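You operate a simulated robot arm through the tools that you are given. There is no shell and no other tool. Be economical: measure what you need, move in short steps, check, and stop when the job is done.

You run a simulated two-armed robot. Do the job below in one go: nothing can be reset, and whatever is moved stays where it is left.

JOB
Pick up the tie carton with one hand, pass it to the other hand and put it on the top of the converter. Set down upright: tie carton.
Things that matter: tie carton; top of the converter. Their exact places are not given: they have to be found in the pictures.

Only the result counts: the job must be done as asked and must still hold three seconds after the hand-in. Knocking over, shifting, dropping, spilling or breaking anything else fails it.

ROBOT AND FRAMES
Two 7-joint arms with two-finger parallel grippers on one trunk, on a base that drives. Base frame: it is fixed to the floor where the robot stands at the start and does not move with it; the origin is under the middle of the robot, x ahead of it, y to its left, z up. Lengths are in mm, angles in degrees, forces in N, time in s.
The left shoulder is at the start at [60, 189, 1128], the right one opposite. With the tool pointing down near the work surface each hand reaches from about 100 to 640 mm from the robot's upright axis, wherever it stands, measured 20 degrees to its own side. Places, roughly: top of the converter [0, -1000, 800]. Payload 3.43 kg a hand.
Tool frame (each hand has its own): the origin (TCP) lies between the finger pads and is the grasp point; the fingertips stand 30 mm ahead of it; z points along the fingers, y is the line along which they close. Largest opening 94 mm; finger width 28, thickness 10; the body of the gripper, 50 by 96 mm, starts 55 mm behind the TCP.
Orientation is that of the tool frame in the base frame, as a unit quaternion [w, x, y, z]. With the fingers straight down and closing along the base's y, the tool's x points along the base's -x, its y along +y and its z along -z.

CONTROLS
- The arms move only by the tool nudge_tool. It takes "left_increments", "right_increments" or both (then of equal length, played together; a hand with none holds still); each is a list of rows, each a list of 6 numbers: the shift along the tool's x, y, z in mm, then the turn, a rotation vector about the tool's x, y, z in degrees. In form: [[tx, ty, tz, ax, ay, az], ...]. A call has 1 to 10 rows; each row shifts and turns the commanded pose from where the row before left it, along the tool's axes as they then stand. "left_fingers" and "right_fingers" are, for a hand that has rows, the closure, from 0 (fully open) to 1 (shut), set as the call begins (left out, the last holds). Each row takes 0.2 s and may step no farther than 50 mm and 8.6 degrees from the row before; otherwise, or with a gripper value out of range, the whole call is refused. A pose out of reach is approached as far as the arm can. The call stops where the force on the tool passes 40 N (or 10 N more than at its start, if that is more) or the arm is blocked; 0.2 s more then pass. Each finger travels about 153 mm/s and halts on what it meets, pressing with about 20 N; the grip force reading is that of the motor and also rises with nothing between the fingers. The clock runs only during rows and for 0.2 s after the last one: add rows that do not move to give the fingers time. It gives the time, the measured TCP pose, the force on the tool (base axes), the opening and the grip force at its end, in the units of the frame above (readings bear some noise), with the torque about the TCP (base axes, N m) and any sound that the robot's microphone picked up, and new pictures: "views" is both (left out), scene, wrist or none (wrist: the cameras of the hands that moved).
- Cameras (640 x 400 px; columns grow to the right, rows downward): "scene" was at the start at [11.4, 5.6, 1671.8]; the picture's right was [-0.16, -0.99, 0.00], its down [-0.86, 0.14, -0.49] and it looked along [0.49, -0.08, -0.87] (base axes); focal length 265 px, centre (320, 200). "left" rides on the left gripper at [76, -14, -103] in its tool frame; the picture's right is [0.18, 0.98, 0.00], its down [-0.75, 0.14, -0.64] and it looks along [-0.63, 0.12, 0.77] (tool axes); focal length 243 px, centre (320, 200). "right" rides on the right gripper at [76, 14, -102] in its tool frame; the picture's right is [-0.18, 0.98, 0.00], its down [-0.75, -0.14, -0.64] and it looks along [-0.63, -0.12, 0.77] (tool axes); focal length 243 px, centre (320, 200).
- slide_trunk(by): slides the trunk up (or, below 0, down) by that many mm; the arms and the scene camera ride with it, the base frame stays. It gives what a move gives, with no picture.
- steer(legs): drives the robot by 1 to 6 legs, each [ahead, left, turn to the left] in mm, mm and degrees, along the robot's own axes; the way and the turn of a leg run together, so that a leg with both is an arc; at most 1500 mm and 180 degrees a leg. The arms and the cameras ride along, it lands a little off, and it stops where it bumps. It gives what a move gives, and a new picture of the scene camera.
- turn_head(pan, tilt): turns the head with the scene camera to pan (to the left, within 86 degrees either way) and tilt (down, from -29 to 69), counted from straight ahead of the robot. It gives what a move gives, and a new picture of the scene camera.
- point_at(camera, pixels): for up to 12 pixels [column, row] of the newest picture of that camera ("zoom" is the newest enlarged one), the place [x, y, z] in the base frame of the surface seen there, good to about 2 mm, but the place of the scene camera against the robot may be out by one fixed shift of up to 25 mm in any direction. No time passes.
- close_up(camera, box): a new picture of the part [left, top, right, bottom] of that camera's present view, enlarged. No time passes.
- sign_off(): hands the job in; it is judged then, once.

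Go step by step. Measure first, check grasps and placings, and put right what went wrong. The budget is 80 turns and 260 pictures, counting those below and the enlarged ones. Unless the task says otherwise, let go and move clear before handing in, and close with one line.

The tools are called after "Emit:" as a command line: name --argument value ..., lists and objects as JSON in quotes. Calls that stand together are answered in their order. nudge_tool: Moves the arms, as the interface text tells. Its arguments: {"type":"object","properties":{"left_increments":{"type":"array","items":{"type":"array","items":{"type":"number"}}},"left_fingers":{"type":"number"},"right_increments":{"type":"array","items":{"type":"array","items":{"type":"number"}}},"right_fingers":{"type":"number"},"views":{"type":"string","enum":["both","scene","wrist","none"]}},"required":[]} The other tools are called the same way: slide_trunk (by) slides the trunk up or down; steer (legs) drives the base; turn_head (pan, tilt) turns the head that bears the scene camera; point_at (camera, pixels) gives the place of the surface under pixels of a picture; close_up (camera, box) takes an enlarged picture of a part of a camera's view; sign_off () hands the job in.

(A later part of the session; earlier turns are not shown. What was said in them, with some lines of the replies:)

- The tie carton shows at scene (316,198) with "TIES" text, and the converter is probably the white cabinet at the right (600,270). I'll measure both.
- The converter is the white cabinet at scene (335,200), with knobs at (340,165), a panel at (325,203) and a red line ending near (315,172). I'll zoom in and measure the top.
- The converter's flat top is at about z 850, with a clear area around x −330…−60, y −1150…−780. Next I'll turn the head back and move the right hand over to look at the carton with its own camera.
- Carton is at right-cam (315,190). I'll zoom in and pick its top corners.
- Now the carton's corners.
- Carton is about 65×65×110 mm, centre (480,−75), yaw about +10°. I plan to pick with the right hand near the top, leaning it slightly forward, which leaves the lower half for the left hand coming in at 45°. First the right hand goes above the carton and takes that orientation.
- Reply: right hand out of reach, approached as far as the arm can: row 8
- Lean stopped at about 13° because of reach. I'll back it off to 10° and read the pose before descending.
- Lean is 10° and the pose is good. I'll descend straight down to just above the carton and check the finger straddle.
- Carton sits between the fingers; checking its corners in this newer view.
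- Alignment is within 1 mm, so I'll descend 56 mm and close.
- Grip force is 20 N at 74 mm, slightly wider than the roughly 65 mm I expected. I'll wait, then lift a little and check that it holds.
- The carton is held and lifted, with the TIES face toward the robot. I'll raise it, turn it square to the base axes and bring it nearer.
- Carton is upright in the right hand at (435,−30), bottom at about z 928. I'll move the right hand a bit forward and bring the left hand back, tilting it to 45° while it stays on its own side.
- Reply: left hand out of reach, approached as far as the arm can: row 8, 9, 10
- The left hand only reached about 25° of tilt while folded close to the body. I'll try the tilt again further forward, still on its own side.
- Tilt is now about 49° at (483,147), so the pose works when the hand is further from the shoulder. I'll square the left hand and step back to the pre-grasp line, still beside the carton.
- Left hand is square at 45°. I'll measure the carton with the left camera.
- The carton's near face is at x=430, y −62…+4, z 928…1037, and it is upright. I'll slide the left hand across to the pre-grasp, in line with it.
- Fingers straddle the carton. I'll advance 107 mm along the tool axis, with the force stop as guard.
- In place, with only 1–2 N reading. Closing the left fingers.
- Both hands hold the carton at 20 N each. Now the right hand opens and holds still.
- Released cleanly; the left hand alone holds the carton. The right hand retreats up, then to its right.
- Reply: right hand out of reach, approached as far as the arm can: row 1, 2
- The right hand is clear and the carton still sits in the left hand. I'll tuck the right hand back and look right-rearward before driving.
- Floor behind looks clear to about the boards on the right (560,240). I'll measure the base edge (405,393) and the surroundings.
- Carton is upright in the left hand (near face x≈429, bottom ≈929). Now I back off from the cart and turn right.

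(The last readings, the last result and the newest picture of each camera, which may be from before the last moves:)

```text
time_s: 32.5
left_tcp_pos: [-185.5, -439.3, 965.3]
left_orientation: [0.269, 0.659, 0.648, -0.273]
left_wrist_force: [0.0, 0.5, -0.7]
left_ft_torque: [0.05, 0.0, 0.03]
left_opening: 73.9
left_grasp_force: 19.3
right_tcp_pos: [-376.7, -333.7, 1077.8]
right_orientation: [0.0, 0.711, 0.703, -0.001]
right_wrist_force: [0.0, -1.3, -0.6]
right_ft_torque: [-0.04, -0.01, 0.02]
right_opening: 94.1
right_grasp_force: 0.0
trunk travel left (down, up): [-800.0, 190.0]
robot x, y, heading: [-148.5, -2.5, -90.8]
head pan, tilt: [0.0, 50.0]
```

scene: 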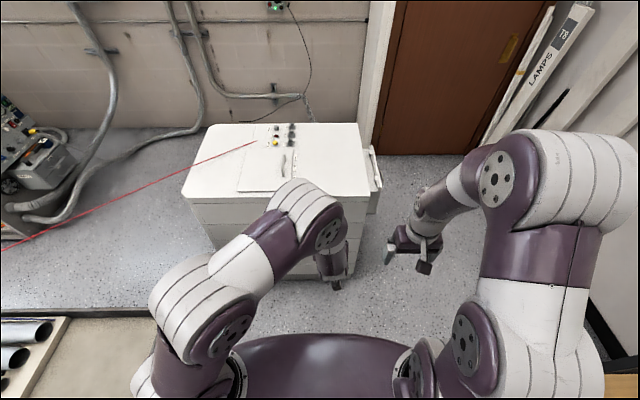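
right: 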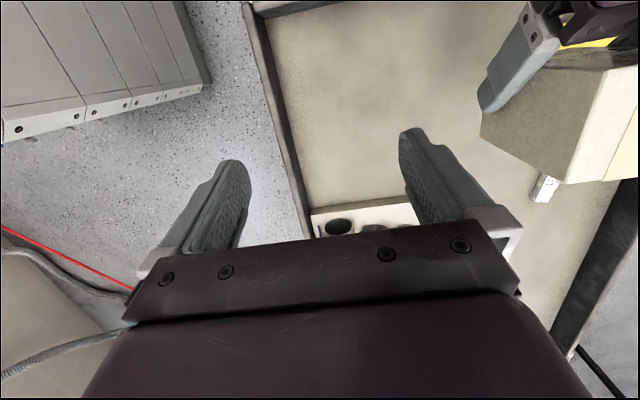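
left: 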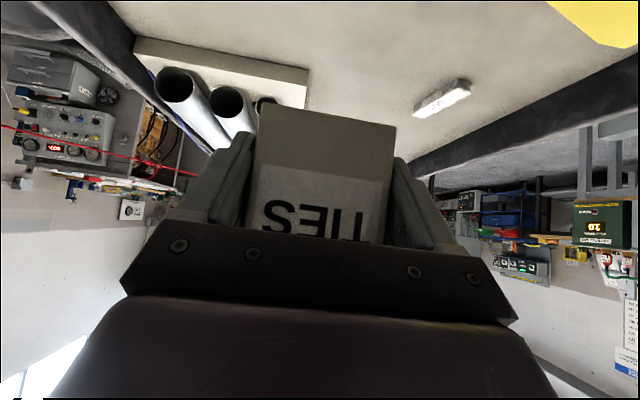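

Converter is dead ahead and the path is clear. Driving ahead 300 mm, with the carton bottom at 928 well above the top at about 850.

Emit:
steer --legs '[[300, 0, 0]]'

Emit:
turn_head --pan -5 --tilt 62

Emit:
nudge_tool --left_increments '[[0, 0, 0, 0, 0, 0]]' --right_increments '[[0, 0, 0, 0, 0, 0]]' --views "both"

```text
time_s: 34.5
left_tcp_pos: [-192.8, -739.2, 965.9]
left_orientation: [0.267, 0.661, 0.646, -0.274]
left_wrist_force: [-0.1, 0.1, -0.8]
left_ft_torque: [0.0, 0.01, -0.02]
left_opening: 74.2
left_grasp_force: 19.8
right_tcp_pos: [-382.5, -633.8, 1077.5]
right_orientation: [0.0, 0.714, 0.7, 0.0]
right_wrist_force: [-0.4, -0.2, 0.7]
right_ft_torque: [-0.02, -0.02, -0.01]
right_opening: 94.0
right_grasp_force: 0.0
trunk travel left (down, up): [-800.0, 190.0]
robot x, y, heading: [-155.0, -304.4, -91.2]
head pan, tilt: [0.0, 50.0]
```

scene: 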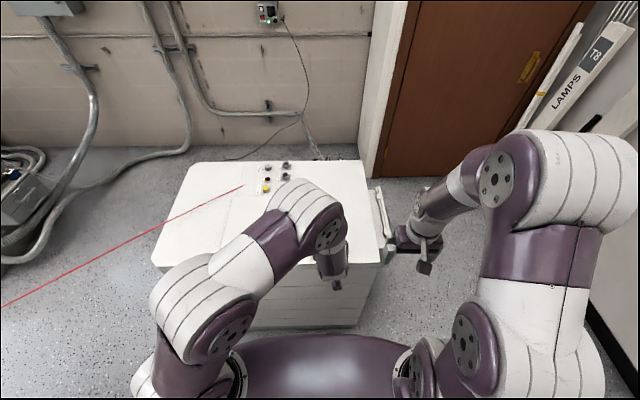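

```text
time_s: 35.2
left_tcp_pos: [-194.1, -740.4, 966.0]
left_orientation: [0.267, 0.661, 0.646, -0.273]
left_wrist_force: [-0.1, -0.5, -0.9]
left_ft_torque: [0.06, 0.02, -0.01]
left_opening: 74.3
left_grasp_force: 19.7
right_tcp_pos: [-383.4, -633.5, 1076.9]
right_orientation: [0.0, 0.714, 0.7, 0.0]
right_wrist_force: [0.7, -1.1, -0.5]
right_ft_torque: [-0.02, 0.03, 0.02]
right_opening: 94.2
right_grasp_force: 0.1
trunk travel left (down, up): [-800.0, 190.0]
robot x, y, heading: [-153.0, -300.6, -91.0]
head pan, tilt: [-5.0, 62.0]
```

scene: 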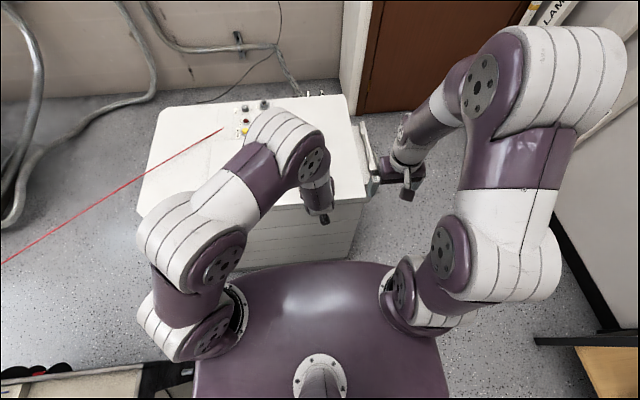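

```text
time_s: 35.6
left_tcp_pos: [-192.7, -739.5, 965.5]
left_orientation: [0.267, 0.661, 0.646, -0.273]
left_wrist_force: [0.7, -0.6, -1.9]
left_ft_torque: [0.05, -0.02, 0.01]
left_opening: 74.2
left_grasp_force: 20.2
right_tcp_pos: [-383.2, -633.8, 1076.4]
right_orientation: [0.0, 0.714, 0.7, 0.0]
right_wrist_force: [-0.2, -0.3, 0.0]
right_ft_torque: [0.0, -0.01, -0.01]
right_opening: 93.9
right_grasp_force: 0.0
trunk travel left (down, up): [-800.0, 190.0]
robot x, y, heading: [-155.2, -298.5, -91.0]
head pan, tilt: [-5.0, 62.0]
```

scene: 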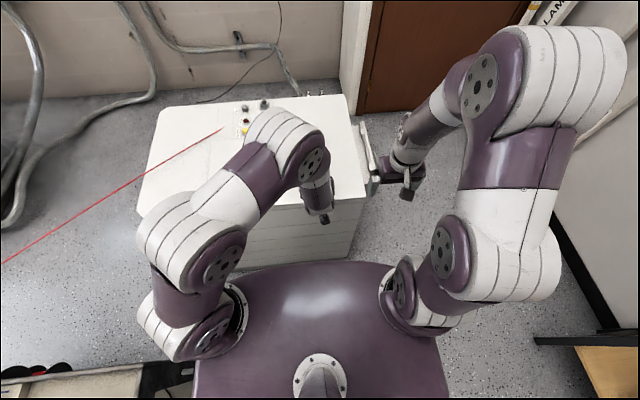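
right: 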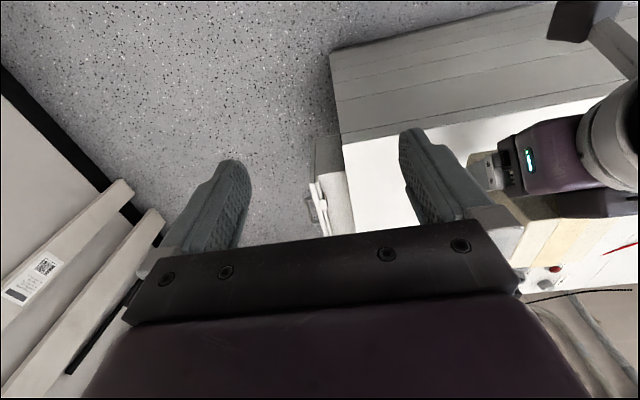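
left: 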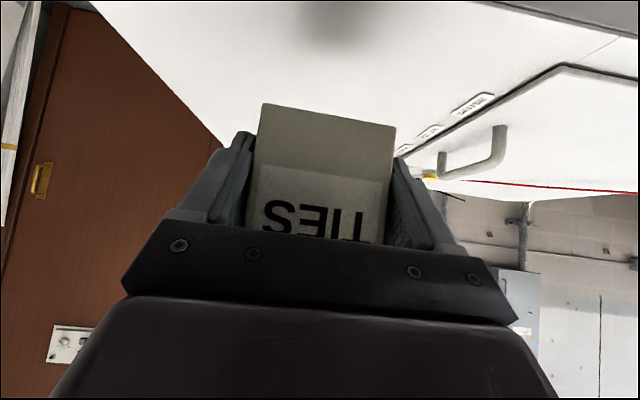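

Carton is over the converter's front edge. I'll measure the top height with the wrist cameras.

Emit:
point_at --camera "left" --pixels '[[330, 60], [200, 60], [420, 80], [230, 20], [500, 85], [265, 107], [390, 125], [330, 120]]'

Emit:
point_at --camera "right" --pixels '[[370, 190], [390, 155], [342, 140], [490, 120]]'

```text
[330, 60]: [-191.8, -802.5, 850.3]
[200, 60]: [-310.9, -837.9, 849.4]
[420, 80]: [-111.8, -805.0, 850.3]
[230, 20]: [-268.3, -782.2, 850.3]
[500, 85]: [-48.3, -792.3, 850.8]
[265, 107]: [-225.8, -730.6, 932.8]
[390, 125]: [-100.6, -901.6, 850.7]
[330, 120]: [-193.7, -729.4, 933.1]
```

```text
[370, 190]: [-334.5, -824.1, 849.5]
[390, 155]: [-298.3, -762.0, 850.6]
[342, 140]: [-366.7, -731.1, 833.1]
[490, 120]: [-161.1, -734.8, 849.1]
```

Top is at z 850.2 and the carton bottom at about 929. I'll go forward 100 mm, then down 68 mm.

Emit:
nudge_tool --left_increments '[[-23.6, 0, 23.6, 0, 0, 0], [-23.6, 0, 23.6, 0, 0, 0], [-23.6, 0, 23.6, 0, 0, 0], [12, 0, 12, 0, 0, 0], [12, 0, 12, 0, 0, 0], [12, 0, 12, 0, 0, 0], [12, 0, 12, 0, 0, 0], [0, 0, 0, 0, 0, 0]]' --views "both"

```text
time_s: 37.5
left_tcp_pos: [-196.0, -839.0, 898.0]
left_orientation: [0.267, 0.661, 0.646, -0.273]
left_wrist_force: [0.1, -0.3, -0.9]
left_ft_torque: [0.02, 0.03, -0.01]
left_opening: 74.1
left_grasp_force: 20.3
right_tcp_pos: [-383.3, -634.3, 1076.8]
right_orientation: [0.0, 0.714, 0.7, 0.0]
right_wrist_force: [-0.4, -0.1, -0.2]
right_ft_torque: [-0.01, -0.02, 0.0]
right_opening: 94.3
right_grasp_force: 0.1
trunk travel left (down, up): [-800.0, 190.0]
robot x, y, heading: [-153.0, -300.1, -91.2]
head pan, tilt: [-5.0, 62.0]
```

scene: 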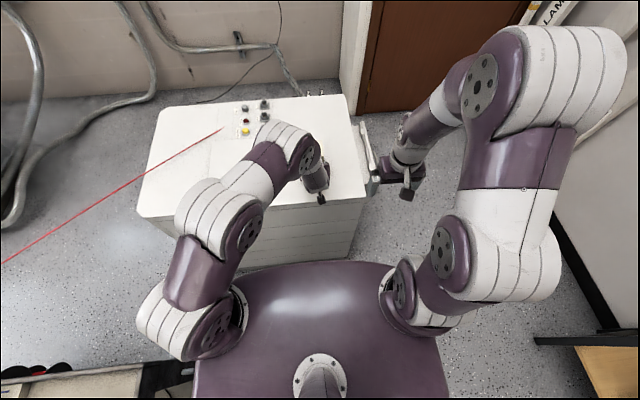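
left: 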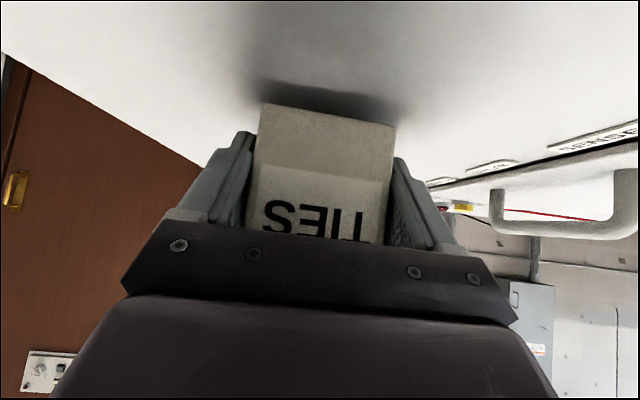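

About 10 mm of gap left. Lowering in fine steps while watching the force.

Emit:
nudge_tool --left_increments '[[2.5, 0, 2.5, 0, 0, 0], [2.5, 0, 2.5, 0, 0, 0], [0.7, 0, 0.7, 0, 0, 0], [0.7, 0, 0.7, 0, 0, 0], [0, 0, 0, 0, 0, 0]]' --views "wrist"

```text
time_s: 38.6
left_tcp_pos: [-195.2, -838.3, 889.4]
left_orientation: [0.267, 0.661, 0.645, -0.274]
left_wrist_force: [0.5, 0.1, -0.5]
left_ft_torque: [0.03, -0.03, 0.03]
left_opening: 74.1
left_grasp_force: 20.0
right_tcp_pos: [-383.0, -635.2, 1076.3]
right_orientation: [0.0, 0.714, 0.7, 0.0]
right_wrist_force: [-0.4, 0.7, 0.4]
right_ft_torque: [-0.02, 0.0, 0.01]
right_opening: 93.9
right_grasp_force: 0.0
trunk travel left (down, up): [-800.0, 190.0]
robot x, y, heading: [-153.1, -301.6, -91.0]
head pan, tilt: [-5.0, 62.0]
```

left: 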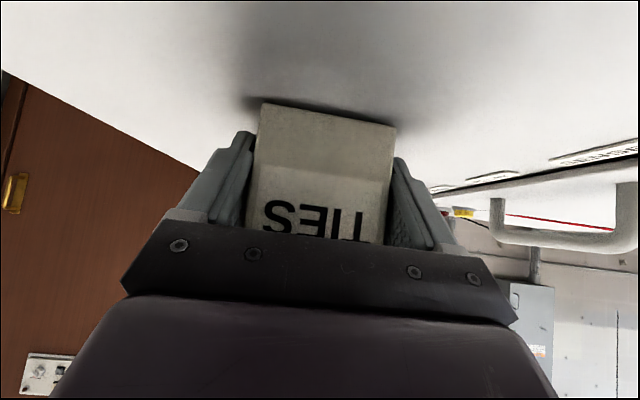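

No contact yet; continuing with 1 mm steps.

Emit:
nudge_tool --left_increments '[[0.7, 0, 0.7, 0, 0, 0], [0.4, 0, 0.4, 0, 0, 0], [0, 0, 0, 0, 0, 0]]' --views "wrist"

Emit:
point_at --camera "left" --pixels '[[263, 110], [390, 130], [330, 122], [330, 100], [300, 60]]'

```text
time_s: 39.5
left_tcp_pos: [-196.3, -841.0, 888.6]
left_orientation: [0.267, 0.661, 0.646, -0.274]
left_wrist_force: [0.3, -0.7, 0.5]
left_ft_torque: [-0.03, -0.03, 0.04]
left_opening: 73.9
left_grasp_force: 20.3
right_tcp_pos: [-383.0, -634.2, 1076.7]
right_orientation: [0.001, 0.714, 0.7, 0.0]
right_wrist_force: [-0.2, 0.7, -0.5]
right_ft_torque: [0.02, 0.01, -0.02]
right_opening: 94.1
right_grasp_force: 0.0
trunk travel left (down, up): [-800.0, 190.0]
robot x, y, heading: [-152.5, -300.5, -91.3]
head pan, tilt: [-5.0, 62.0]
```

left: 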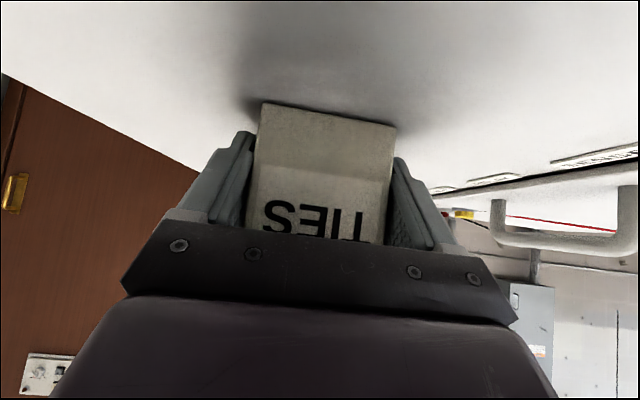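

```text
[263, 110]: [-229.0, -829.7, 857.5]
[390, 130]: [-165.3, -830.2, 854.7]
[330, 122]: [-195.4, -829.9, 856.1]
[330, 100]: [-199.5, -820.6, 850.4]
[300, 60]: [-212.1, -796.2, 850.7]
```

Still no contact, and the front bottom edge reads about 2–5 mm above the surface. Two more millimetres.

Emit:
nudge_tool --left_increments '[[0.5, 0, 0.5, 0, 0, 0], [0.5, 0, 0.5, 0, 0, 0], [0.5, 0, 0.5, 0, 0, 0], [0, 0, 0, 0, 0, 0]]' --views "none"

```text
time_s: 40.5
left_tcp_pos: [-196.0, -839.0, 886.5]
left_orientation: [0.267, 0.661, 0.645, -0.276]
left_wrist_force: [-1.9, -1.0, 8.5]
left_ft_torque: [-0.61, 0.06, -0.08]
left_opening: 74.1
left_grasp_force: 19.5
right_tcp_pos: [-382.4, -632.9, 1076.5]
right_orientation: [0.0, 0.714, 0.7, 0.0]
right_wrist_force: [0.5, -0.5, -0.1]
right_ft_torque: [0.0, 0.02, 0.03]
right_opening: 94.1
right_grasp_force: 0.1
trunk travel left (down, up): [-800.0, 190.0]
robot x, y, heading: [-152.8, -302.0, -91.0]
head pan, tilt: [-5.0, 62.0]
```

Contact at 8.5 N upward. Opening the left hand.

Emit:
nudge_tool --left_increments '[[-0.2, 0, -0.2, 0, 0, 0], [0, 0, 0, 0, 0, 0], [0, 0, 0, 0, 0, 0]]' --left_fingers 0 --views "wrist"

```text
time_s: 41.2
left_tcp_pos: [-195.1, -839.1, 885.3]
left_orientation: [0.267, 0.661, 0.645, -0.274]
left_wrist_force: [-0.1, -0.3, -0.7]
left_ft_torque: [0.01, -0.04, 0.04]
left_opening: 94.1
left_grasp_force: 0.0
right_tcp_pos: [-382.5, -632.8, 1076.2]
right_orientation: [0.001, 0.714, 0.7, 0.0]
right_wrist_force: [0.2, 0.1, -0.2]
right_ft_torque: [-0.04, -0.03, -0.01]
right_opening: 93.9
right_grasp_force: 0.1
trunk travel left (down, up): [-800.0, 190.0]
robot x, y, heading: [-154.2, -301.1, -91.0]
head pan, tilt: [-5.0, 62.0]
```

left: 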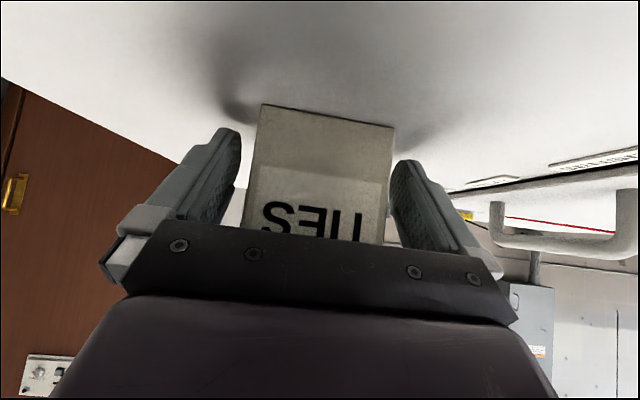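

Released without moving. Retreating back along the tool axis.

Emit:
nudge_tool --left_increments '[[0, 0, -15, 0, 0, 0], [0, 0, -25, 0, 0, 0], [0, 0, -35, 0, 0, 0], [0, 0, -35, 0, 0, 0], [0, 0, 0, 0, 0, 0], [0, 0, 0, 0, 0, 0]]' --views "both"

```text
time_s: 42.6
left_tcp_pos: [-193.0, -760.2, 963.7]
left_orientation: [0.267, 0.661, 0.646, -0.274]
left_wrist_force: [0.0, 0.2, 0.2]
left_ft_torque: [0.0, -0.01, 0.01]
left_opening: 93.9
left_grasp_force: 0.1
right_tcp_pos: [-384.4, -634.0, 1076.2]
right_orientation: [0.0, 0.714, 0.701, 0.0]
right_wrist_force: [0.6, -0.4, 0.9]
right_ft_torque: [-0.01, 0.01, -0.01]
right_opening: 93.9
right_grasp_force: 0.1
trunk travel left (down, up): [-800.0, 190.0]
robot x, y, heading: [-153.9, -296.0, -91.2]
head pan, tilt: [-5.0, 62.0]
```

scene: 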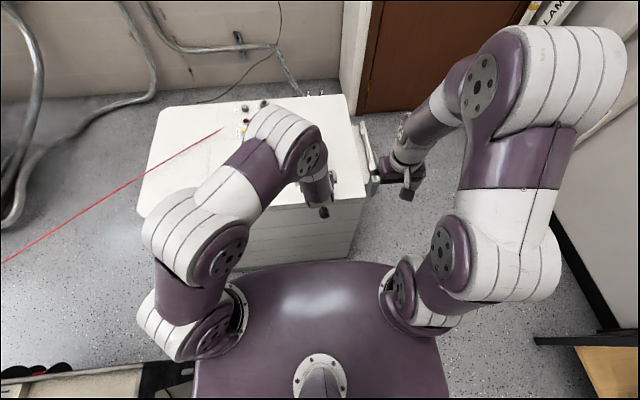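
left: 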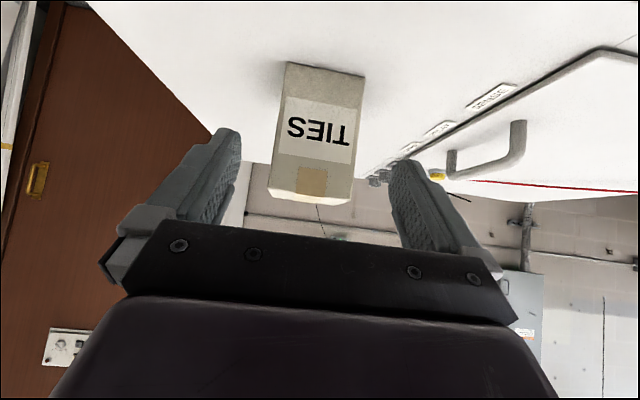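

The carton stands upright and free on the converter (left camera 318,130). I'll confirm with measurements.

Emit:
point_at --camera "left" --pixels '[[288, 68], [362, 80], [272, 188], [348, 196], [250, 60]]'

```text
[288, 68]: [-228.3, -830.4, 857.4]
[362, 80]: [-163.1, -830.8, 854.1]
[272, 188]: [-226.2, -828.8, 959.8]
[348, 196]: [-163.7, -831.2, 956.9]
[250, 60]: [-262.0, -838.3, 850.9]
```

The carton's front face is vertical (y≈−830 at both bottom and top), it rests on the top at z≈850, and both hands are empty and clear. Handing in.

Emit:
sign_off

```text
The job is handed in.
```

The right hand picked up the tie carton and passed it to the left hand, which set it upright on the converter top. Both hands were empty and clear, and nothing was bumped, when I handed the job in.
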